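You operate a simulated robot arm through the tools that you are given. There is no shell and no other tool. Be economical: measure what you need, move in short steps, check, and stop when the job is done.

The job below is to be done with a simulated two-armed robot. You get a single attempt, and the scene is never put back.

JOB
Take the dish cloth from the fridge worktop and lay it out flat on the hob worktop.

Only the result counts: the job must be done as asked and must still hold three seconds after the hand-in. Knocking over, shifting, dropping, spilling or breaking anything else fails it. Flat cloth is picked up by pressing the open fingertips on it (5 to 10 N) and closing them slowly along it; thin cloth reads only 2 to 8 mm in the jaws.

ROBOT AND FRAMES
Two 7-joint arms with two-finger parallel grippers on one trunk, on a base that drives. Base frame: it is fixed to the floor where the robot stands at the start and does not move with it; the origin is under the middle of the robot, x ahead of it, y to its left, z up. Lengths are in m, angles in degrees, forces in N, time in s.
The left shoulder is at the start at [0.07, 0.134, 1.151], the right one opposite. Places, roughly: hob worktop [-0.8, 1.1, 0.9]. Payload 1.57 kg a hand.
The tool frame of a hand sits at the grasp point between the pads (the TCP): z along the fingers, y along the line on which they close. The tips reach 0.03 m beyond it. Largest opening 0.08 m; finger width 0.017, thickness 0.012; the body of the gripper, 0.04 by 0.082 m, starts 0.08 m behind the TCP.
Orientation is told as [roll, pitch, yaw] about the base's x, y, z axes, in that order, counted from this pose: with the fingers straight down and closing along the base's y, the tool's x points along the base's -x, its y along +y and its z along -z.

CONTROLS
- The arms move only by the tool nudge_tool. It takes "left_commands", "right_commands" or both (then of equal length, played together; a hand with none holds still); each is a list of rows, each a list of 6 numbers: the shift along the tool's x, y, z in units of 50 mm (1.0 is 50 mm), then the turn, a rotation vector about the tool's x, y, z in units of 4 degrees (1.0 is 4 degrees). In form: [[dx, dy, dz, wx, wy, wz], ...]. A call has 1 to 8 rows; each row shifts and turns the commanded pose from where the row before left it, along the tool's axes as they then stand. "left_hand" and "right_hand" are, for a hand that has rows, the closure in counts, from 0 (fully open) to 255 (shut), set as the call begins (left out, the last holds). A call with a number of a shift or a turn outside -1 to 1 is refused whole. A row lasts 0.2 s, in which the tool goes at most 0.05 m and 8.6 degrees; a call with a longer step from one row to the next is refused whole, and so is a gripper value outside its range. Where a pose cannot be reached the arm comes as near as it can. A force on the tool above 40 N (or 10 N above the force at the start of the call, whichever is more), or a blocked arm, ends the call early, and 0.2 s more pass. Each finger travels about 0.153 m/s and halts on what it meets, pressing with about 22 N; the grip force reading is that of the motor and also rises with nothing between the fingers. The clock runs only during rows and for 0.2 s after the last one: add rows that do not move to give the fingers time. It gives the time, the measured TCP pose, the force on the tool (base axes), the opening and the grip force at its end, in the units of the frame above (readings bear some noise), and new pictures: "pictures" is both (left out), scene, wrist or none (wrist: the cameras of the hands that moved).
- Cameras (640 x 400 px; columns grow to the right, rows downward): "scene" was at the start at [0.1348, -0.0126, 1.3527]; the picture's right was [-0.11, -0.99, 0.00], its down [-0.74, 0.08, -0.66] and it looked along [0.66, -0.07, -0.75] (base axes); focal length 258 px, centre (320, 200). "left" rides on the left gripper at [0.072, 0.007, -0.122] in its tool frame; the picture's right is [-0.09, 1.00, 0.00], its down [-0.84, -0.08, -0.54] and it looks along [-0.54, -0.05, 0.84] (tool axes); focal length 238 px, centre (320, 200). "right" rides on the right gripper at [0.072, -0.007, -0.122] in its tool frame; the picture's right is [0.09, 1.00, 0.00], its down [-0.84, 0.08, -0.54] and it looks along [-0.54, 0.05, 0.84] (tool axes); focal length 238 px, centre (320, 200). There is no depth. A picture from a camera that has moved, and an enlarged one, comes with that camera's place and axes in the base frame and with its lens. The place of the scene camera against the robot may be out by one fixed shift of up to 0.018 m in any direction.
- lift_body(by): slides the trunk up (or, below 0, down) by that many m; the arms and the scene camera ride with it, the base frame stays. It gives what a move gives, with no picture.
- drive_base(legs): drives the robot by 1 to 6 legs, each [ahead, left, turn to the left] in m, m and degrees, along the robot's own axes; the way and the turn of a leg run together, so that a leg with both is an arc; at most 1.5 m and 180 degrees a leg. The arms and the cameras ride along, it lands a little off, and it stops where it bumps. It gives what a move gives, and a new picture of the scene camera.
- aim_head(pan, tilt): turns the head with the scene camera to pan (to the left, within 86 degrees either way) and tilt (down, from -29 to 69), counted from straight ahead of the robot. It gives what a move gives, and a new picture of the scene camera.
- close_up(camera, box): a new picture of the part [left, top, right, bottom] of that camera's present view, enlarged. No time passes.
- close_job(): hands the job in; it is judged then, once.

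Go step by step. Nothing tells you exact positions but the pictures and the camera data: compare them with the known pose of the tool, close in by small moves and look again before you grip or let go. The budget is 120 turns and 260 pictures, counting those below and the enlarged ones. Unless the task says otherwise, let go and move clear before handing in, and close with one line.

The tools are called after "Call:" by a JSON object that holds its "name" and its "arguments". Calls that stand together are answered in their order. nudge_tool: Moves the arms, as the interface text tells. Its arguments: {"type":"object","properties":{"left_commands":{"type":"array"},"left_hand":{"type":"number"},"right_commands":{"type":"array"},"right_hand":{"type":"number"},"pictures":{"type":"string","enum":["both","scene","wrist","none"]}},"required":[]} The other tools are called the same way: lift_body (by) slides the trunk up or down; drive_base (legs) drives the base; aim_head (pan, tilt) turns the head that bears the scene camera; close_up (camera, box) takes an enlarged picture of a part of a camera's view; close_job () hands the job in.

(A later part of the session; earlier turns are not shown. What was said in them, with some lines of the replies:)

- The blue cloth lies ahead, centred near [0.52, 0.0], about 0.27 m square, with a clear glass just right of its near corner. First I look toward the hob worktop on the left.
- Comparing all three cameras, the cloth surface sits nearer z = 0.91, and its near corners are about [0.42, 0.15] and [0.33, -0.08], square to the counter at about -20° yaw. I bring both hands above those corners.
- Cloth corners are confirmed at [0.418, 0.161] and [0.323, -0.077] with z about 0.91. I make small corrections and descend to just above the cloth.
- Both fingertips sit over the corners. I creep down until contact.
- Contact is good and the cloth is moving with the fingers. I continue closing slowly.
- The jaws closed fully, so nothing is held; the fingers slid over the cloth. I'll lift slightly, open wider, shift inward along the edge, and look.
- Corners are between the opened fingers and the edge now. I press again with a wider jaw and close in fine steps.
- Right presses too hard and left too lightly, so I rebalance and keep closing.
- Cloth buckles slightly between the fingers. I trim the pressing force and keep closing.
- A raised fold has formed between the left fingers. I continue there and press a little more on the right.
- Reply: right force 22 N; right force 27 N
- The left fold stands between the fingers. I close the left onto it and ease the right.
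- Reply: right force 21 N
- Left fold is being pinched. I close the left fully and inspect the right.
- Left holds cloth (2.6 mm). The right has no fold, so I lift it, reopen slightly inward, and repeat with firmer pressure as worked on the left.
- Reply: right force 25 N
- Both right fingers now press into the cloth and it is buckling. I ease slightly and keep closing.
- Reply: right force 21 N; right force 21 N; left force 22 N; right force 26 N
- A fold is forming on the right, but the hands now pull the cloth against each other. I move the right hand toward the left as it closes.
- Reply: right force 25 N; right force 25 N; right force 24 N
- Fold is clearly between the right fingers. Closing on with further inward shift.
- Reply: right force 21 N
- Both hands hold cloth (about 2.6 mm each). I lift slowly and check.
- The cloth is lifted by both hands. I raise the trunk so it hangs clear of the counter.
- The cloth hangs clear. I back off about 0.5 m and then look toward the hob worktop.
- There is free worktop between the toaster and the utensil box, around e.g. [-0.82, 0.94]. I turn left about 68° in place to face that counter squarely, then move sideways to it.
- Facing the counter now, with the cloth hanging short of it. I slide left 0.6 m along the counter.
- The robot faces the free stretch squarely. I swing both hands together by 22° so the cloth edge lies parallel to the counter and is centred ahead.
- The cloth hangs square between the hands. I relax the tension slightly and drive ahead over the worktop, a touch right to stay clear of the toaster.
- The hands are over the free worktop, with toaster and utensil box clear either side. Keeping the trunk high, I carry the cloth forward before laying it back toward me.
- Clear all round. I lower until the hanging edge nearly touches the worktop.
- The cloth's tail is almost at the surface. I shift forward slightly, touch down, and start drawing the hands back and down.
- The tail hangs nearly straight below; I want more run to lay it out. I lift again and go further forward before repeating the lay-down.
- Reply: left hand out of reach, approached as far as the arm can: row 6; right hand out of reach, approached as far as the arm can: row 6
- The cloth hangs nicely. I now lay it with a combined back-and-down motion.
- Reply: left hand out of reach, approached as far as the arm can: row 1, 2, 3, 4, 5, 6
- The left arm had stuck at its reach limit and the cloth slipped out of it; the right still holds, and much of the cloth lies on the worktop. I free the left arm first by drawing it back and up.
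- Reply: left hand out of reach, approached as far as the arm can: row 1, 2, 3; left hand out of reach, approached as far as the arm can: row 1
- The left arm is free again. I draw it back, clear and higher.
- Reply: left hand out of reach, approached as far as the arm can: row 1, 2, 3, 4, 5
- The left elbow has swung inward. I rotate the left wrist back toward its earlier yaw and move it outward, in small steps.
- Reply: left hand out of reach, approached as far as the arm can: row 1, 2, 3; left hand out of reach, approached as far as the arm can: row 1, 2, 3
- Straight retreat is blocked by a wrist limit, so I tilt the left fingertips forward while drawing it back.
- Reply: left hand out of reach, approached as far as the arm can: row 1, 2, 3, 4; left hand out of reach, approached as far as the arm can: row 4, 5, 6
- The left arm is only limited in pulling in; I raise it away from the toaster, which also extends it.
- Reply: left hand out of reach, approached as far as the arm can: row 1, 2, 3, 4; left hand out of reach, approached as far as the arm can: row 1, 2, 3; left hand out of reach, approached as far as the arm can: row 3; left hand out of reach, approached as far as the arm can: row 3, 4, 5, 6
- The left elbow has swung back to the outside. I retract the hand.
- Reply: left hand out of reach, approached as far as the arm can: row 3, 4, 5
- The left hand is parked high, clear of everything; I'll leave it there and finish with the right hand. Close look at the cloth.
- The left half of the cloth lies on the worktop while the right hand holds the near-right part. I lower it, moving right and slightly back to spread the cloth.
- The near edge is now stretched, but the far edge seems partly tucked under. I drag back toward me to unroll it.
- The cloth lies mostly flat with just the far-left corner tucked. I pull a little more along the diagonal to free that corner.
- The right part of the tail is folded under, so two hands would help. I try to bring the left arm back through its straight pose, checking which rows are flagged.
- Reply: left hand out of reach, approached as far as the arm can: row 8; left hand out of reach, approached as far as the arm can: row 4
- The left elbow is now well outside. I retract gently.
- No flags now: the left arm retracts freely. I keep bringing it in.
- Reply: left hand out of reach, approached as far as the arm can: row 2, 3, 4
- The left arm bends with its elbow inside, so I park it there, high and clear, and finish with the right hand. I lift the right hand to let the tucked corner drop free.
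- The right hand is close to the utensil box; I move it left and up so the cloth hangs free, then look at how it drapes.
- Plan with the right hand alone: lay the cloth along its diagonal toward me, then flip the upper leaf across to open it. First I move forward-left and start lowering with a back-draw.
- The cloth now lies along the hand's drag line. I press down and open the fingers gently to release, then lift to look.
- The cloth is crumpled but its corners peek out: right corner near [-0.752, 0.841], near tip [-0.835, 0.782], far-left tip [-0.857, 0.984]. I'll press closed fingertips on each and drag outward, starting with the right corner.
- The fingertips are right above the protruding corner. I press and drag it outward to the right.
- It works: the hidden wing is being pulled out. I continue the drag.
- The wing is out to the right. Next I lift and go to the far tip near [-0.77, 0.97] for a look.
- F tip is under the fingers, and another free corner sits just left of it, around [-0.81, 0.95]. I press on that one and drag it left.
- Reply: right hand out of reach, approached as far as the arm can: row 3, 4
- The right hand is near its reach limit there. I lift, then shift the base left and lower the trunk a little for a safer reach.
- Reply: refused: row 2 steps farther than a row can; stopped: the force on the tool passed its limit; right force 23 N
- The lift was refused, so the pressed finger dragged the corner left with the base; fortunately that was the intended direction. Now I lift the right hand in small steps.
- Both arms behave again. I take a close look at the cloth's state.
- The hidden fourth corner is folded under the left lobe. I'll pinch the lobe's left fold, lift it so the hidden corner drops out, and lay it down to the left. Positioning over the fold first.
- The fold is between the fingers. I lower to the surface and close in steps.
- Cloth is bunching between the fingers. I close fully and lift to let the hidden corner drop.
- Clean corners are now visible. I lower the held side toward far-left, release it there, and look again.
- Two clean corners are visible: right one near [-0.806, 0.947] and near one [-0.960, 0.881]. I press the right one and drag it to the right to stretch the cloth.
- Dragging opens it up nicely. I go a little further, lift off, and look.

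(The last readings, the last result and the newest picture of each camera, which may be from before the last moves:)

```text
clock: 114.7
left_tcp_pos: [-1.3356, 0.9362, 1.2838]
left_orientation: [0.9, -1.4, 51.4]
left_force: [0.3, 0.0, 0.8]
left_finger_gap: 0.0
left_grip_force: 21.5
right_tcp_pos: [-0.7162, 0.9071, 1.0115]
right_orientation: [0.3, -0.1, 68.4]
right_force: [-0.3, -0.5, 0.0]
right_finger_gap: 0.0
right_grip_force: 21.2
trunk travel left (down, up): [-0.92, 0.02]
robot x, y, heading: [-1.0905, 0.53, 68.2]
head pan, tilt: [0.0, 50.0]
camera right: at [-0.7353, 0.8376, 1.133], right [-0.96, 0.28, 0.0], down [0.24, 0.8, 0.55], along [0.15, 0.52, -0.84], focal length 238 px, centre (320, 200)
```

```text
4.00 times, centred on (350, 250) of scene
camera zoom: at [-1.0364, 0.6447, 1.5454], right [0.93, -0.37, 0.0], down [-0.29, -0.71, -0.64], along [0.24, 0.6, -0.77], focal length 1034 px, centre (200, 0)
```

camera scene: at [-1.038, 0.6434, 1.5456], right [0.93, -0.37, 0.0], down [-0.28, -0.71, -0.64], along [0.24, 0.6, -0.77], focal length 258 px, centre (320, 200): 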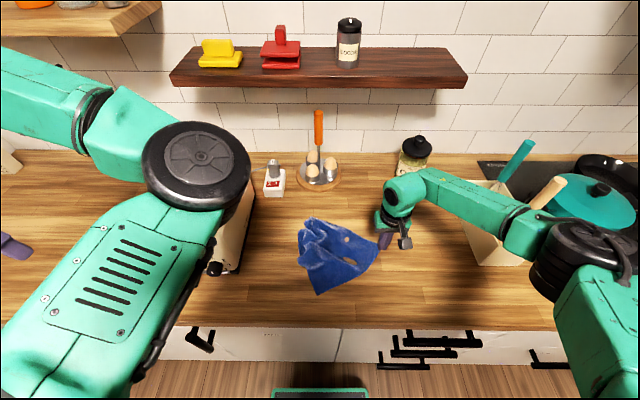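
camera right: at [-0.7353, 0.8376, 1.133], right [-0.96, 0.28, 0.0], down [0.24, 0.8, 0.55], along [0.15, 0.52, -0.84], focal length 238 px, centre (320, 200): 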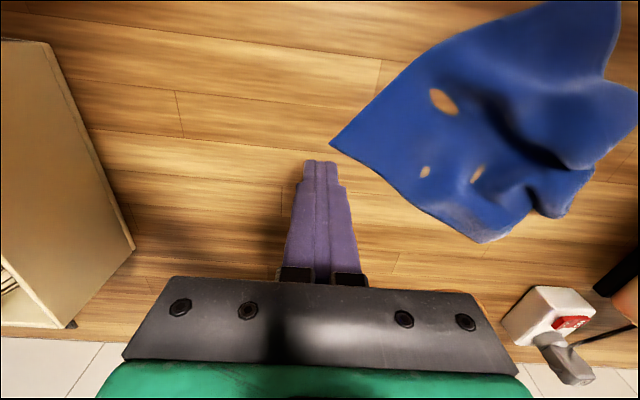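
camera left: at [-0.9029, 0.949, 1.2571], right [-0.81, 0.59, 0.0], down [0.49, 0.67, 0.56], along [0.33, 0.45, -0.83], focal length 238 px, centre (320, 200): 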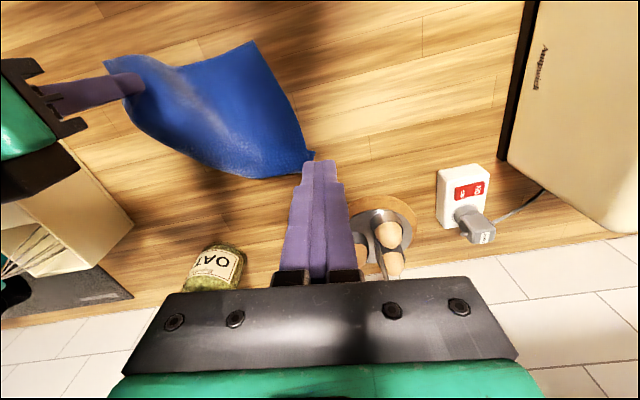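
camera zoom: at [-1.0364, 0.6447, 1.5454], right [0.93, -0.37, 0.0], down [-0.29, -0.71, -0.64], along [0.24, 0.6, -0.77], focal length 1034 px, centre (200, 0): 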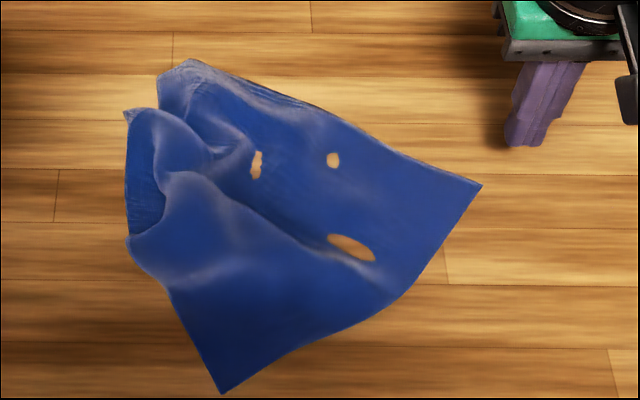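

Much flatter now: corners R [-0.721, 0.912], T [-0.942, 0.847], F [-0.869, 1.083]; the fourth is still gathered at left. To make room from the toaster I drag R a bit more to the right.

Call:
{"name": "nudge_tool", "arguments": {"right_commands": [[0, 0.42, 0, 0, 0, 0], [0, 0, 0.6, 0, 0, 0], [0, 0, 0.6, 0, 0, 0], [0, 0, 0.22, 0, 0, 0], [0, 0, 0, 0, 0, 0]], "pictures": "none"}}

Call:
{"name": "nudge_tool", "arguments": {"right_commands": [[0, -0.15, 0, 0, 0, 0], [0, -0.2, 0, 0, 0, 0], [0, -0.2, 0, 0, 0, 0], [0, -0.2, 0, 0, 0, 0], [0, -0.2, 0, 0, 0, 0], [0, -0.2, 0, 0, 0, 0], [0, -0.2, 0, 0, 0, 0], [0, -0.1, 0, 0, 0, 0]], "pictures": "none"}}

Call:
{"name": "nudge_tool", "arguments": {"right_commands": [[0, 0, -0.6, 0, 0, 0], [0, 0, -0.9, 0, 0, 0], [0, 0, 0, 0, 0, 0]], "pictures": "none"}}

Call:
{"name": "close_up", "arguments": {"camera": "scene", "box": [270, 200, 430, 300]}}

```text
clock: 115.9
left_tcp_pos: [-1.3374, 0.9348, 1.2843]
left_orientation: [0.9, -1.5, 51.5]
left_force: [0.8, 0.4, 0.0]
left_finger_gap: 0.0
left_grip_force: 21.8
right_tcp_pos: [-0.7359, 0.9145, 0.9418]
right_orientation: [0.2, -0.3, 68.4]
right_force: [0.9, -1.2, 16.5]
right_finger_gap: 0.0002
right_grip_force: 21.0
trunk travel left (down, up): [-0.92, 0.02]
robot x, y, heading: [-1.0931, 0.5276, 68.2]
head pan, tilt: [0.0, 50.0]
```

```text
clock: 117.7
left_tcp_pos: [-1.3382, 0.9359, 1.2841]
left_orientation: [0.8, -1.4, 51.7]
left_force: [-0.1, -0.4, -1.1]
left_finger_gap: 0.0005
left_grip_force: 21.9
right_tcp_pos: [-0.6718, 0.8855, 0.9412]
right_orientation: [0.2, -0.3, 68.4]
right_force: [-3.9, 1.6, 14.2]
right_finger_gap: 0.0
right_grip_force: 21.0
trunk travel left (down, up): [-0.92, 0.02]
robot x, y, heading: [-1.0902, 0.5256, 68.1]
head pan, tilt: [0.0, 50.0]
```

```text
clock: 118.5
left_tcp_pos: [-1.3354, 0.9373, 1.2839]
left_orientation: [0.9, -1.3, 51.6]
left_force: [-0.4, -0.8, 0.5]
left_finger_gap: 0.0001
left_grip_force: 21.0
right_tcp_pos: [-0.6681, 0.8864, 1.015]
right_orientation: [0.1, -0.2, 68.4]
right_force: [-0.2, 1.2, -0.2]
right_finger_gap: 0.0
right_grip_force: 21.8
trunk travel left (down, up): [-0.92, 0.02]
robot x, y, heading: [-1.0936, 0.5387, 68.1]
head pan, tilt: [0.0, 50.0]
```

```text
4.00 times, centred on (350, 250) of scene
camera zoom: at [-1.037, 0.6448, 1.5454], right [0.93, -0.37, 0.0], down [-0.28, -0.71, -0.64], along [0.24, 0.6, -0.77], focal length 1034 px, centre (200, 0)
```

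zoom: 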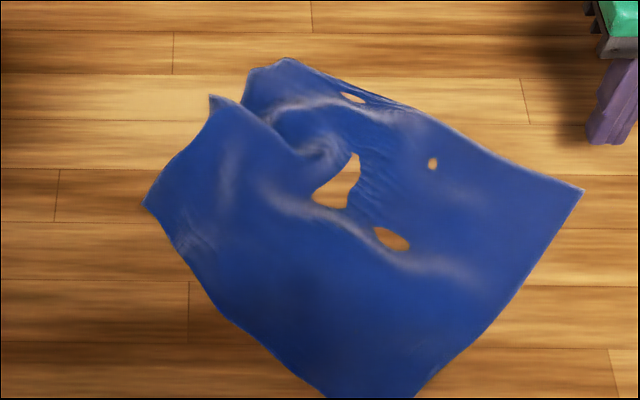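

Nearly there. Now I press the left corner near [-0.94, 0.985] and drag it left to take out the remaining pleat.

Call:
{"name": "nudge_tool", "arguments": {"right_commands": [[0.05, 0.92, 0, 0, 0, 0], [0.05, 0.92, 0, 0, 0, 0], [0.05, 0.92, 0, 0, 0, 0], [0.05, 0.92, 0, 0, 0, 0], [0.05, 0.92, 0, 0, 0, 0], [0, 0.9, 0, 0, 0, 0], [0, 0, 0.6, 0, 0, 0], [0, 0, 0.4, 0, 0, 0]], "pictures": "wrist"}}

```text
clock: 120.3
left_tcp_pos: [-1.3352, 0.9351, 1.2841]
left_orientation: [1.0, -1.4, 51.5]
left_force: [0.0, -0.2, 0.4]
left_finger_gap: 0.0
left_grip_force: 21.4
right_tcp_pos: [-0.9276, 0.9778, 0.9658]
right_orientation: [0.2, -0.2, 68.4]
right_force: [0.1, 0.4, -0.2]
right_finger_gap: 0.0003
right_grip_force: 22.0
trunk travel left (down, up): [-0.92, 0.02]
robot x, y, heading: [-1.0881, 0.5276, 68.3]
head pan, tilt: [0.0, 50.0]
camera right: at [-0.9476, 0.9076, 1.0878], right [-0.96, 0.28, 0.0], down [0.24, 0.8, 0.55], along [0.15, 0.52, -0.84], focal length 238 px, centre (320, 200)
```

right: 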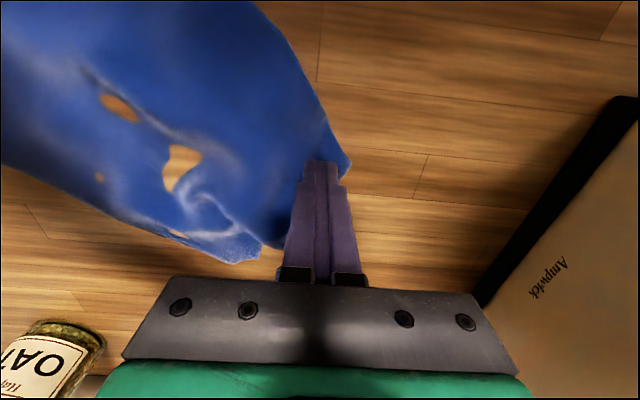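

The fingertips are on the left corner. I press and drag left.

Call:
{"name": "nudge_tool", "arguments": {"right_commands": [[0, 0, 0.4, 0, 0, 0], [0, 0, 0.08, 0, 0, 0], [0, 0, 0, 0, 0, 0], [0.03, 0.15, 0, 0, 0, 0], [0.03, 0.2, 0, 0, 0, 0], [0.03, 0.2, 0, 0, 0, 0], [0.03, 0.2, 0, 0, 0, 0]], "pictures": "wrist"}}

```text
clock: 121.9
left_tcp_pos: [-1.3378, 0.9352, 1.2847]
left_orientation: [1.0, -1.3, 51.5]
left_force: [0.6, -0.1, 0.1]
left_finger_gap: 0.0
left_grip_force: 21.4
right_tcp_pos: [-0.9658, 0.9851, 0.9427]
right_orientation: [0.1, -0.4, 68.4]
right_force: [2.4, -0.2, 8.8]
right_finger_gap: 0.0
right_grip_force: 20.8
trunk travel left (down, up): [-0.92, 0.02]
robot x, y, heading: [-1.0926, 0.5309, 68.0]
head pan, tilt: [0.0, 50.0]
camera right: at [-0.9858, 0.9152, 1.0642], right [-0.96, 0.28, 0.0], down [0.24, 0.8, 0.55], along [0.15, 0.53, -0.84], focal length 238 px, centre (320, 200)
```

right: 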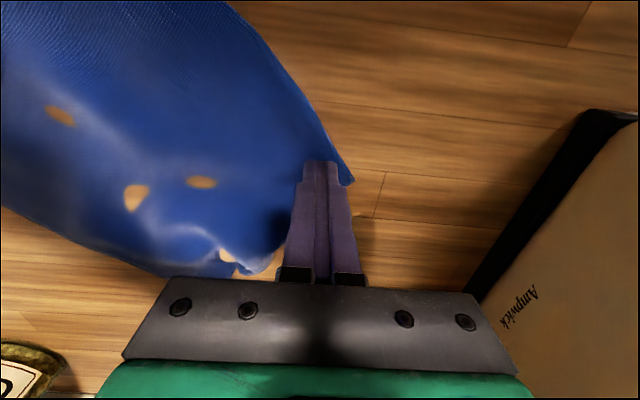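

The pleat is almost gone. A little further, then lift off and inspect.

Call:
{"name": "nudge_tool", "arguments": {"right_commands": [[0.03, 0.2, 0, 0, 0, 0], [0.03, 0.2, 0, 0, 0, 0], [0, 0, -0.6, 0, 0, 0], [0, -0.3, -0.8, 0, 0, 0], [0, -0.9, 0, 0, 0, 0], [0, -0.9, 0, 0, 0, 0], [0.3, -0.9, 0, 0, 0, 0], [0.3, -0.9, 0, 0, 0, 0]], "pictures": "none"}}

Call:
{"name": "nudge_tool", "arguments": {"right_commands": [[0, -0.9, 0, 0, 0, 0], [0, -0.9, 0, 0, 0, 0], [0, -0.9, 0, 0, 0, 0]], "pictures": "scene"}}

Call:
{"name": "close_up", "arguments": {"camera": "scene", "box": [262, 200, 438, 310]}}

```text
clock: 123.7
left_tcp_pos: [-1.334, 0.9341, 1.2854]
left_orientation: [1.1, -1.2, 51.6]
left_force: [0.0, -0.9, -0.3]
left_finger_gap: 0.0001
left_grip_force: 21.6
right_tcp_pos: [-0.8139, 0.8864, 1.0106]
right_orientation: [0.4, -0.3, 68.4]
right_force: [-0.2, 0.5, -1.0]
right_finger_gap: 0.0001
right_grip_force: 20.9
trunk travel left (down, up): [-0.92, 0.02]
robot x, y, heading: [-1.0901, 0.5289, 68.3]
head pan, tilt: [0.0, 50.0]
```

```text
clock: 124.5
left_tcp_pos: [-1.3348, 0.9359, 1.2846]
left_orientation: [0.9, -1.3, 51.6]
left_force: [0.2, -0.7, -0.1]
left_finger_gap: 0.0001
left_grip_force: 21.2
right_tcp_pos: [-0.6892, 0.8404, 1.0111]
right_orientation: [0.2, -0.2, 68.5]
right_force: [-0.1, 0.0, -0.4]
right_finger_gap: 0.0
right_grip_force: 21.7
trunk travel left (down, up): [-0.92, 0.02]
robot x, y, heading: [-1.0897, 0.5305, 68.1]
head pan, tilt: [0.0, 50.0]
camera scene: at [-1.0358, 0.6436, 1.5454], right [0.93, -0.37, 0.0], down [-0.29, -0.71, -0.64], along [0.24, 0.6, -0.77], focal length 258 px, centre (320, 200)
```

scene: 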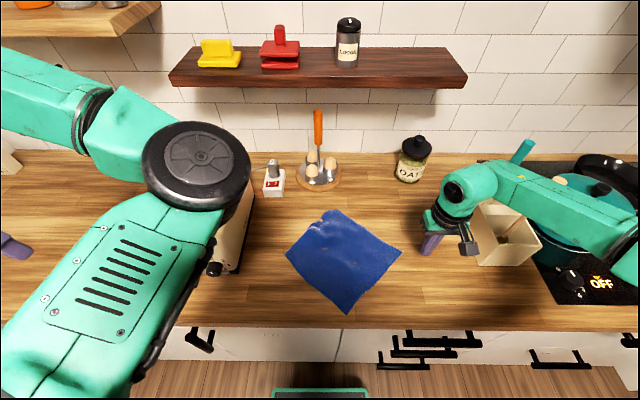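

```text
3.64 times, centred on (350, 255) of scene
camera zoom: at [-1.0358, 0.6436, 1.5454], right [0.93, -0.37, 0.0], down [-0.29, -0.71, -0.64], along [0.24, 0.6, -0.77], focal length 940 px, centre (211, 0)
```

zoom: 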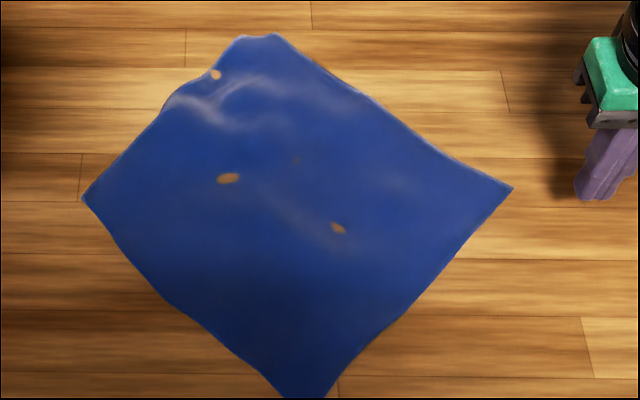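

The cloth is now spread nearly flat; only the far corner is slightly tucked with a small wrinkle. To reach it safely I raise the right hand before lowering the trunk.

Call:
{"name": "nudge_tool", "arguments": {"right_commands": [[0.3, 0, -0.9, 0, 0, 0], [0.3, 0, -0.9, 0, 0, 0], [0.3, 0, -0.9, 0, 0, 0], [0.3, 0, -0.9, 0, 0, 0], [0, 0, 0, 0, 0, 0]], "pictures": "none"}}

Call:
{"name": "close_up", "arguments": {"camera": "scene", "box": [290, 200, 370, 250]}}

Call:
{"name": "close_up", "arguments": {"camera": "left", "box": [0, 0, 640, 400]}}

```text
clock: 125.7
left_tcp_pos: [-1.3346, 0.9367, 1.2843]
left_orientation: [0.9, -1.3, 51.4]
left_force: [0.5, -0.4, 1.0]
left_finger_gap: 0.0001
left_grip_force: 21.4
right_tcp_pos: [-0.7101, 0.783, 1.1909]
right_orientation: [0.1, -0.3, 68.4]
right_force: [-0.5, -0.1, 0.6]
right_finger_gap: 0.0
right_grip_force: 21.4
trunk travel left (down, up): [-0.92, 0.02]
robot x, y, heading: [-1.092, 0.5293, 68.0]
head pan, tilt: [0.0, 50.0]
```

```text
8.00 times, centred on (330, 225) of scene
camera zoom: at [-1.0364, 0.6443, 1.5454], right [0.93, -0.37, 0.0], down [-0.29, -0.71, -0.64], along [0.24, 0.6, -0.77], focal length 2067 px, centre (240, 0)
```

zoom: 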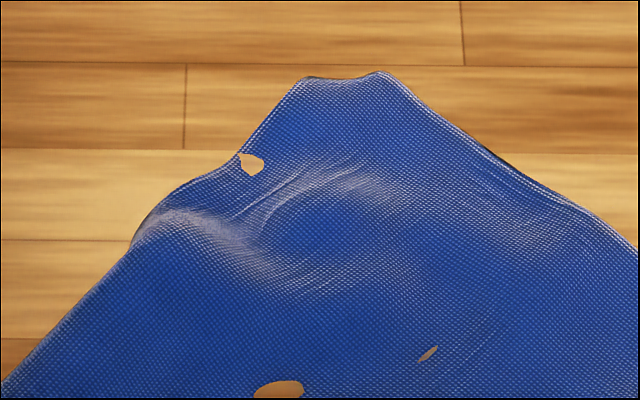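

```text
1.00 times, centred on (320, 200) of left
camera zoom: at [-1.3863, 0.8801, 1.4045], right [-0.72, 0.69, 0.02], down [0.58, 0.59, 0.56], along [0.38, 0.41, -0.83], focal length 238 px, centre (320, 200)
```

zoom: 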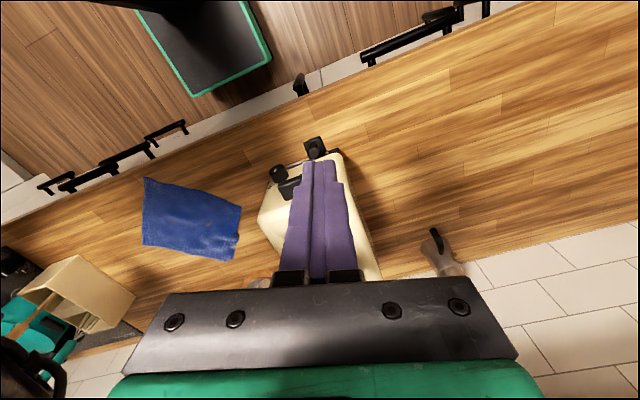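

The excess lies along the far-left edge, so a small pull of the left corner toward near-left should take it out — well within reach. I move above that corner.

Call:
{"name": "nudge_tool", "arguments": {"right_commands": [[-0.225, 0.83, 0.3, 0, 0, 0], [-0.225, 0.83, 0.3, 0, 0, 0], [-0.225, 0.83, 0.3, 0, 0, 0], [-0.225, 0.83, 0.3, 0, 0, 0], [-0.225, 0.83, 0.3, 0, 0, 0], [-0.225, 0.83, 0.3, 0, 0, 0], [-0.225, 0.83, 0.3, 0, 0, 0], [-0.225, 0.83, 0.3, 0, 0, 0]], "pictures": "none"}}

Call:
{"name": "nudge_tool", "arguments": {"right_commands": [[0, 0, 0.7, 0, 0, 0], [0, 0, 0.7, 0, 0, 0], [0, 0, 0.6, 0, 0, 0], [0, 0, 0, 0, 0, 0]], "pictures": "wrist"}}

```text
clock: 127.5
left_tcp_pos: [-1.3392, 0.9383, 1.2823]
left_orientation: [0.8, -1.3, 51.6]
left_force: [1.3, 0.5, -0.4]
left_finger_gap: 0.0
left_grip_force: 21.1
right_tcp_pos: [-0.9902, 0.9924, 1.0714]
right_orientation: [0.0, -0.2, 68.5]
right_force: [-0.3, 0.9, 0.0]
right_finger_gap: 0.0002
right_grip_force: 21.2
trunk travel left (down, up): [-0.92, 0.02]
robot x, y, heading: [-1.0902, 0.5324, 68.4]
head pan, tilt: [0.0, 50.0]
```

```text
clock: 128.5
left_tcp_pos: [-1.3346, 0.9362, 1.2848]
left_orientation: [0.9, -1.3, 51.6]
left_force: [0.3, -0.4, -0.4]
left_finger_gap: 0.0
left_grip_force: 21.6
right_tcp_pos: [-0.9865, 0.9908, 0.9711]
right_orientation: [0.2, -0.2, 68.4]
right_force: [0.6, -0.8, -0.8]
right_finger_gap: 0.0
right_grip_force: 20.7
trunk travel left (down, up): [-0.92, 0.02]
robot x, y, heading: [-1.0913, 0.5324, 68.3]
head pan, tilt: [0.0, 50.0]
camera right: at [-1.0063, 0.9208, 1.093], right [-0.96, 0.28, 0.0], down [0.24, 0.8, 0.55], along [0.15, 0.52, -0.84], focal length 238 px, centre (320, 200)
```

right: 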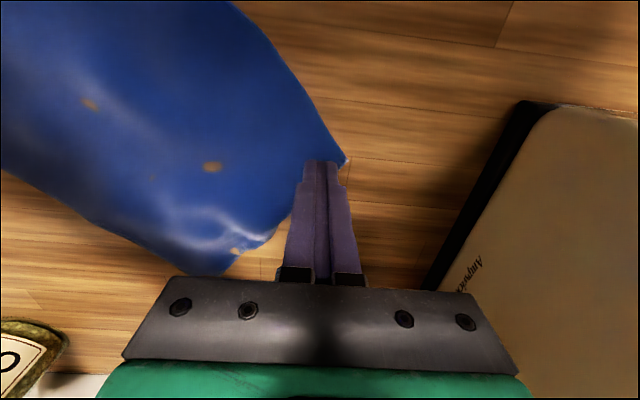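

Call:
{"name": "nudge_tool", "arguments": {"right_commands": [[0, 0, 0.45, 0, 0, 0], [0, 0, 0.15, 0, 0, 0], [0, 0, 0, 0, 0, 0], [0.1, 0.08, 0, 0, 0, 0], [0.12, 0.1, 0, 0, 0, 0], [0.12, 0.1, 0, 0, 0, 0], [0.1, 0.08, 0, 0, 0, 0]], "pictures": "wrist"}}

```text
clock: 130.1
left_tcp_pos: [-1.334, 0.9352, 1.2855]
left_orientation: [0.9, -1.3, 51.5]
left_force: [0.2, 0.7, 0.6]
left_finger_gap: 0.0
left_grip_force: 21.4
right_tcp_pos: [-1.0113, 0.9753, 0.9425]
right_orientation: [0.2, -0.4, 68.4]
right_force: [3.4, 1.5, 14.9]
right_finger_gap: 0.0
right_grip_force: 20.8
trunk travel left (down, up): [-0.92, 0.02]
robot x, y, heading: [-1.0887, 0.5309, 68.4]
head pan, tilt: [0.0, 50.0]
camera right: at [-1.0314, 0.9058, 1.0641], right [-0.96, 0.28, 0.0], down [0.24, 0.8, 0.55], along [0.15, 0.53, -0.84], focal length 238 px, centre (320, 200)
```

right: 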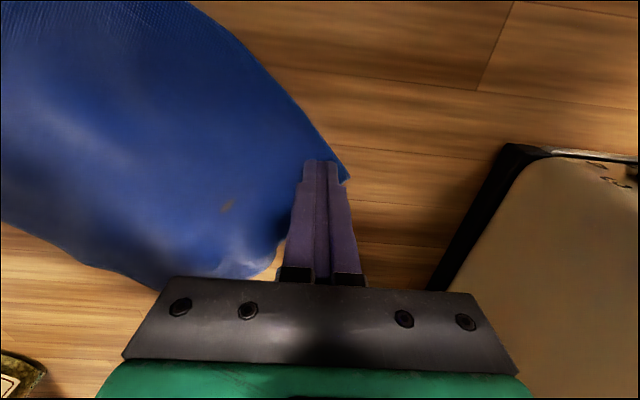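

The wrinkle is smoothing out. I lift straight off, retreat, and look.

Call:
{"name": "nudge_tool", "arguments": {"right_commands": [[0, 0, -0.6, 0, 0, 0], [0, 0, -0.9, 0, 0, 0], [0.3, -0.3, -0.8, 0, 0, 0], [0.5, -0.8, 0, 0, 0, 0], [0.5, -0.8, 0, 0, 0, 0], [0.3, -0.9, 0, 0, 0, 0], [0, -0.9, 0, 0, 0, 0], [0, -0.9, 0, 0, 0, 0]], "pictures": "none"}}

Call:
{"name": "nudge_tool", "arguments": {"right_commands": [[0, -0.9, 0, 0, 0, 0], [0, -0.9, 0, 0, 0, 0], [0, 0, -0.5, 0, 0, 0]], "pictures": "scene"}}

Call:
{"name": "close_up", "arguments": {"camera": "scene", "box": [250, 200, 442, 320]}}

```text
clock: 131.9
left_tcp_pos: [-1.3353, 0.9355, 1.2854]
left_orientation: [1.0, -1.3, 51.6]
left_force: [0.1, 0.2, -0.3]
left_finger_gap: 0.0
left_grip_force: 21.2
right_tcp_pos: [-0.8263, 0.8152, 1.0562]
right_orientation: [0.2, -0.3, 68.5]
right_force: [0.3, 0.7, -0.7]
right_finger_gap: 0.0001
right_grip_force: 21.8
trunk travel left (down, up): [-0.92, 0.02]
robot x, y, heading: [-1.0906, 0.5301, 68.2]
head pan, tilt: [0.0, 50.0]
```

```text
clock: 132.7
left_tcp_pos: [-1.3377, 0.9371, 1.2848]
left_orientation: [0.8, -1.3, 51.6]
left_force: [0.2, 0.1, 0.8]
left_finger_gap: 0.0
left_grip_force: 21.6
right_tcp_pos: [-0.7437, 0.7856, 1.0819]
right_orientation: [0.0, -0.2, 68.5]
right_force: [-0.6, -0.4, -0.1]
right_finger_gap: 0.0
right_grip_force: 21.3
trunk travel left (down, up): [-0.92, 0.02]
robot x, y, heading: [-1.0913, 0.5312, 68.3]
head pan, tilt: [0.0, 50.0]
camera scene: at [-1.0383, 0.6454, 1.5454], right [0.93, -0.37, 0.0], down [-0.28, -0.71, -0.64], along [0.24, 0.6, -0.77], focal length 258 px, centre (320, 200)
```

scene: 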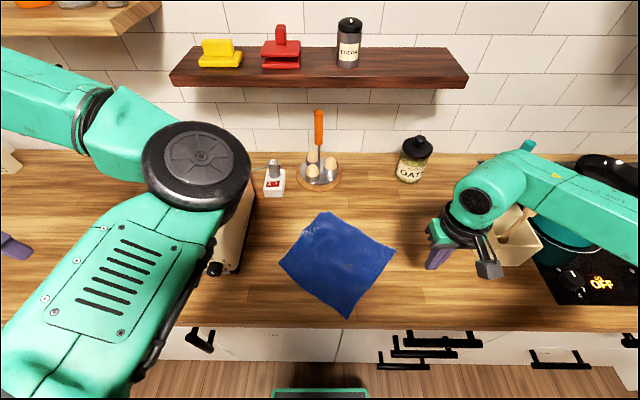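

```text
3.33 times, centred on (346, 260) of scene
camera zoom: at [-1.0383, 0.6454, 1.5454], right [0.93, -0.37, 0.0], down [-0.28, -0.71, -0.64], along [0.24, 0.6, -0.77], focal length 861 px, centre (233, 0)
```

zoom: 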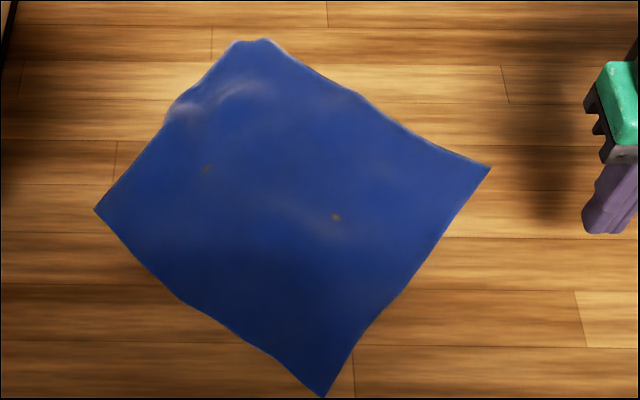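

The cloth lies flat as a full square, all on the worktop and clear of the toaster and box. I back the robot off to stand clear and verify.

Call:
{"name": "drive_base", "arguments": {"legs": [[-0.3, 0, 0]]}}

Call:
{"name": "close_up", "arguments": {"camera": "scene", "box": [240, 80, 432, 200]}}

```text
clock: 134.8
left_tcp_pos: [-1.4475, 0.6592, 1.2832]
left_orientation: [0.8, -1.1, 51.6]
left_force: [-0.7, -0.6, -0.1]
left_finger_gap: 0.0002
left_grip_force: 20.9
right_tcp_pos: [-0.8544, 0.508, 1.0803]
right_orientation: [0.2, -0.1, 68.7]
right_force: [-0.3, 0.6, -0.1]
right_finger_gap: 0.0
right_grip_force: 21.5
trunk travel left (down, up): [-0.92, 0.02]
robot x, y, heading: [-1.2034, 0.2522, 68.2]
head pan, tilt: [0.0, 50.0]
camera scene: at [-1.1474, 0.3688, 1.5451], right [0.93, -0.37, 0.0], down [-0.28, -0.71, -0.64], along [0.24, 0.6, -0.77], focal length 258 px, centre (320, 200)
```

scene: 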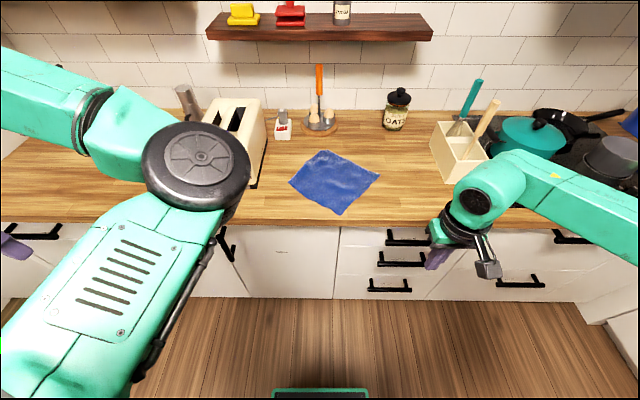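

```text
3.33 times, centred on (336, 140) of scene
camera zoom: at [-1.1474, 0.3688, 1.5451], right [0.93, -0.37, 0.0], down [-0.28, -0.71, -0.64], along [0.24, 0.6, -0.77], focal length 861 px, centre (267, 400)
```

zoom: 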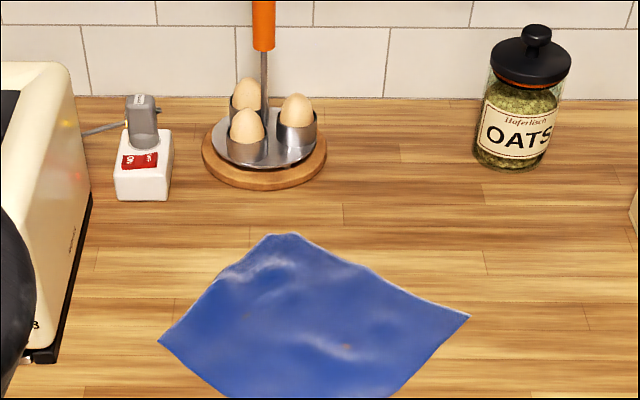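

The cloth lies open and flat on the hob worktop, everything else stands undisturbed, and the robot is clear. I hand in.

Call:
{"name": "close_job", "arguments": {}}

```text
The job is handed in.
```

The dish cloth is laid out on the hob worktop, in the free stretch between the toaster and the utensil box, and the job is handed in. It is open as a full square, apart from a slight wrinkle and a small tuck at its far corner. I saw nothing else moved or knocked over in the last pictures.
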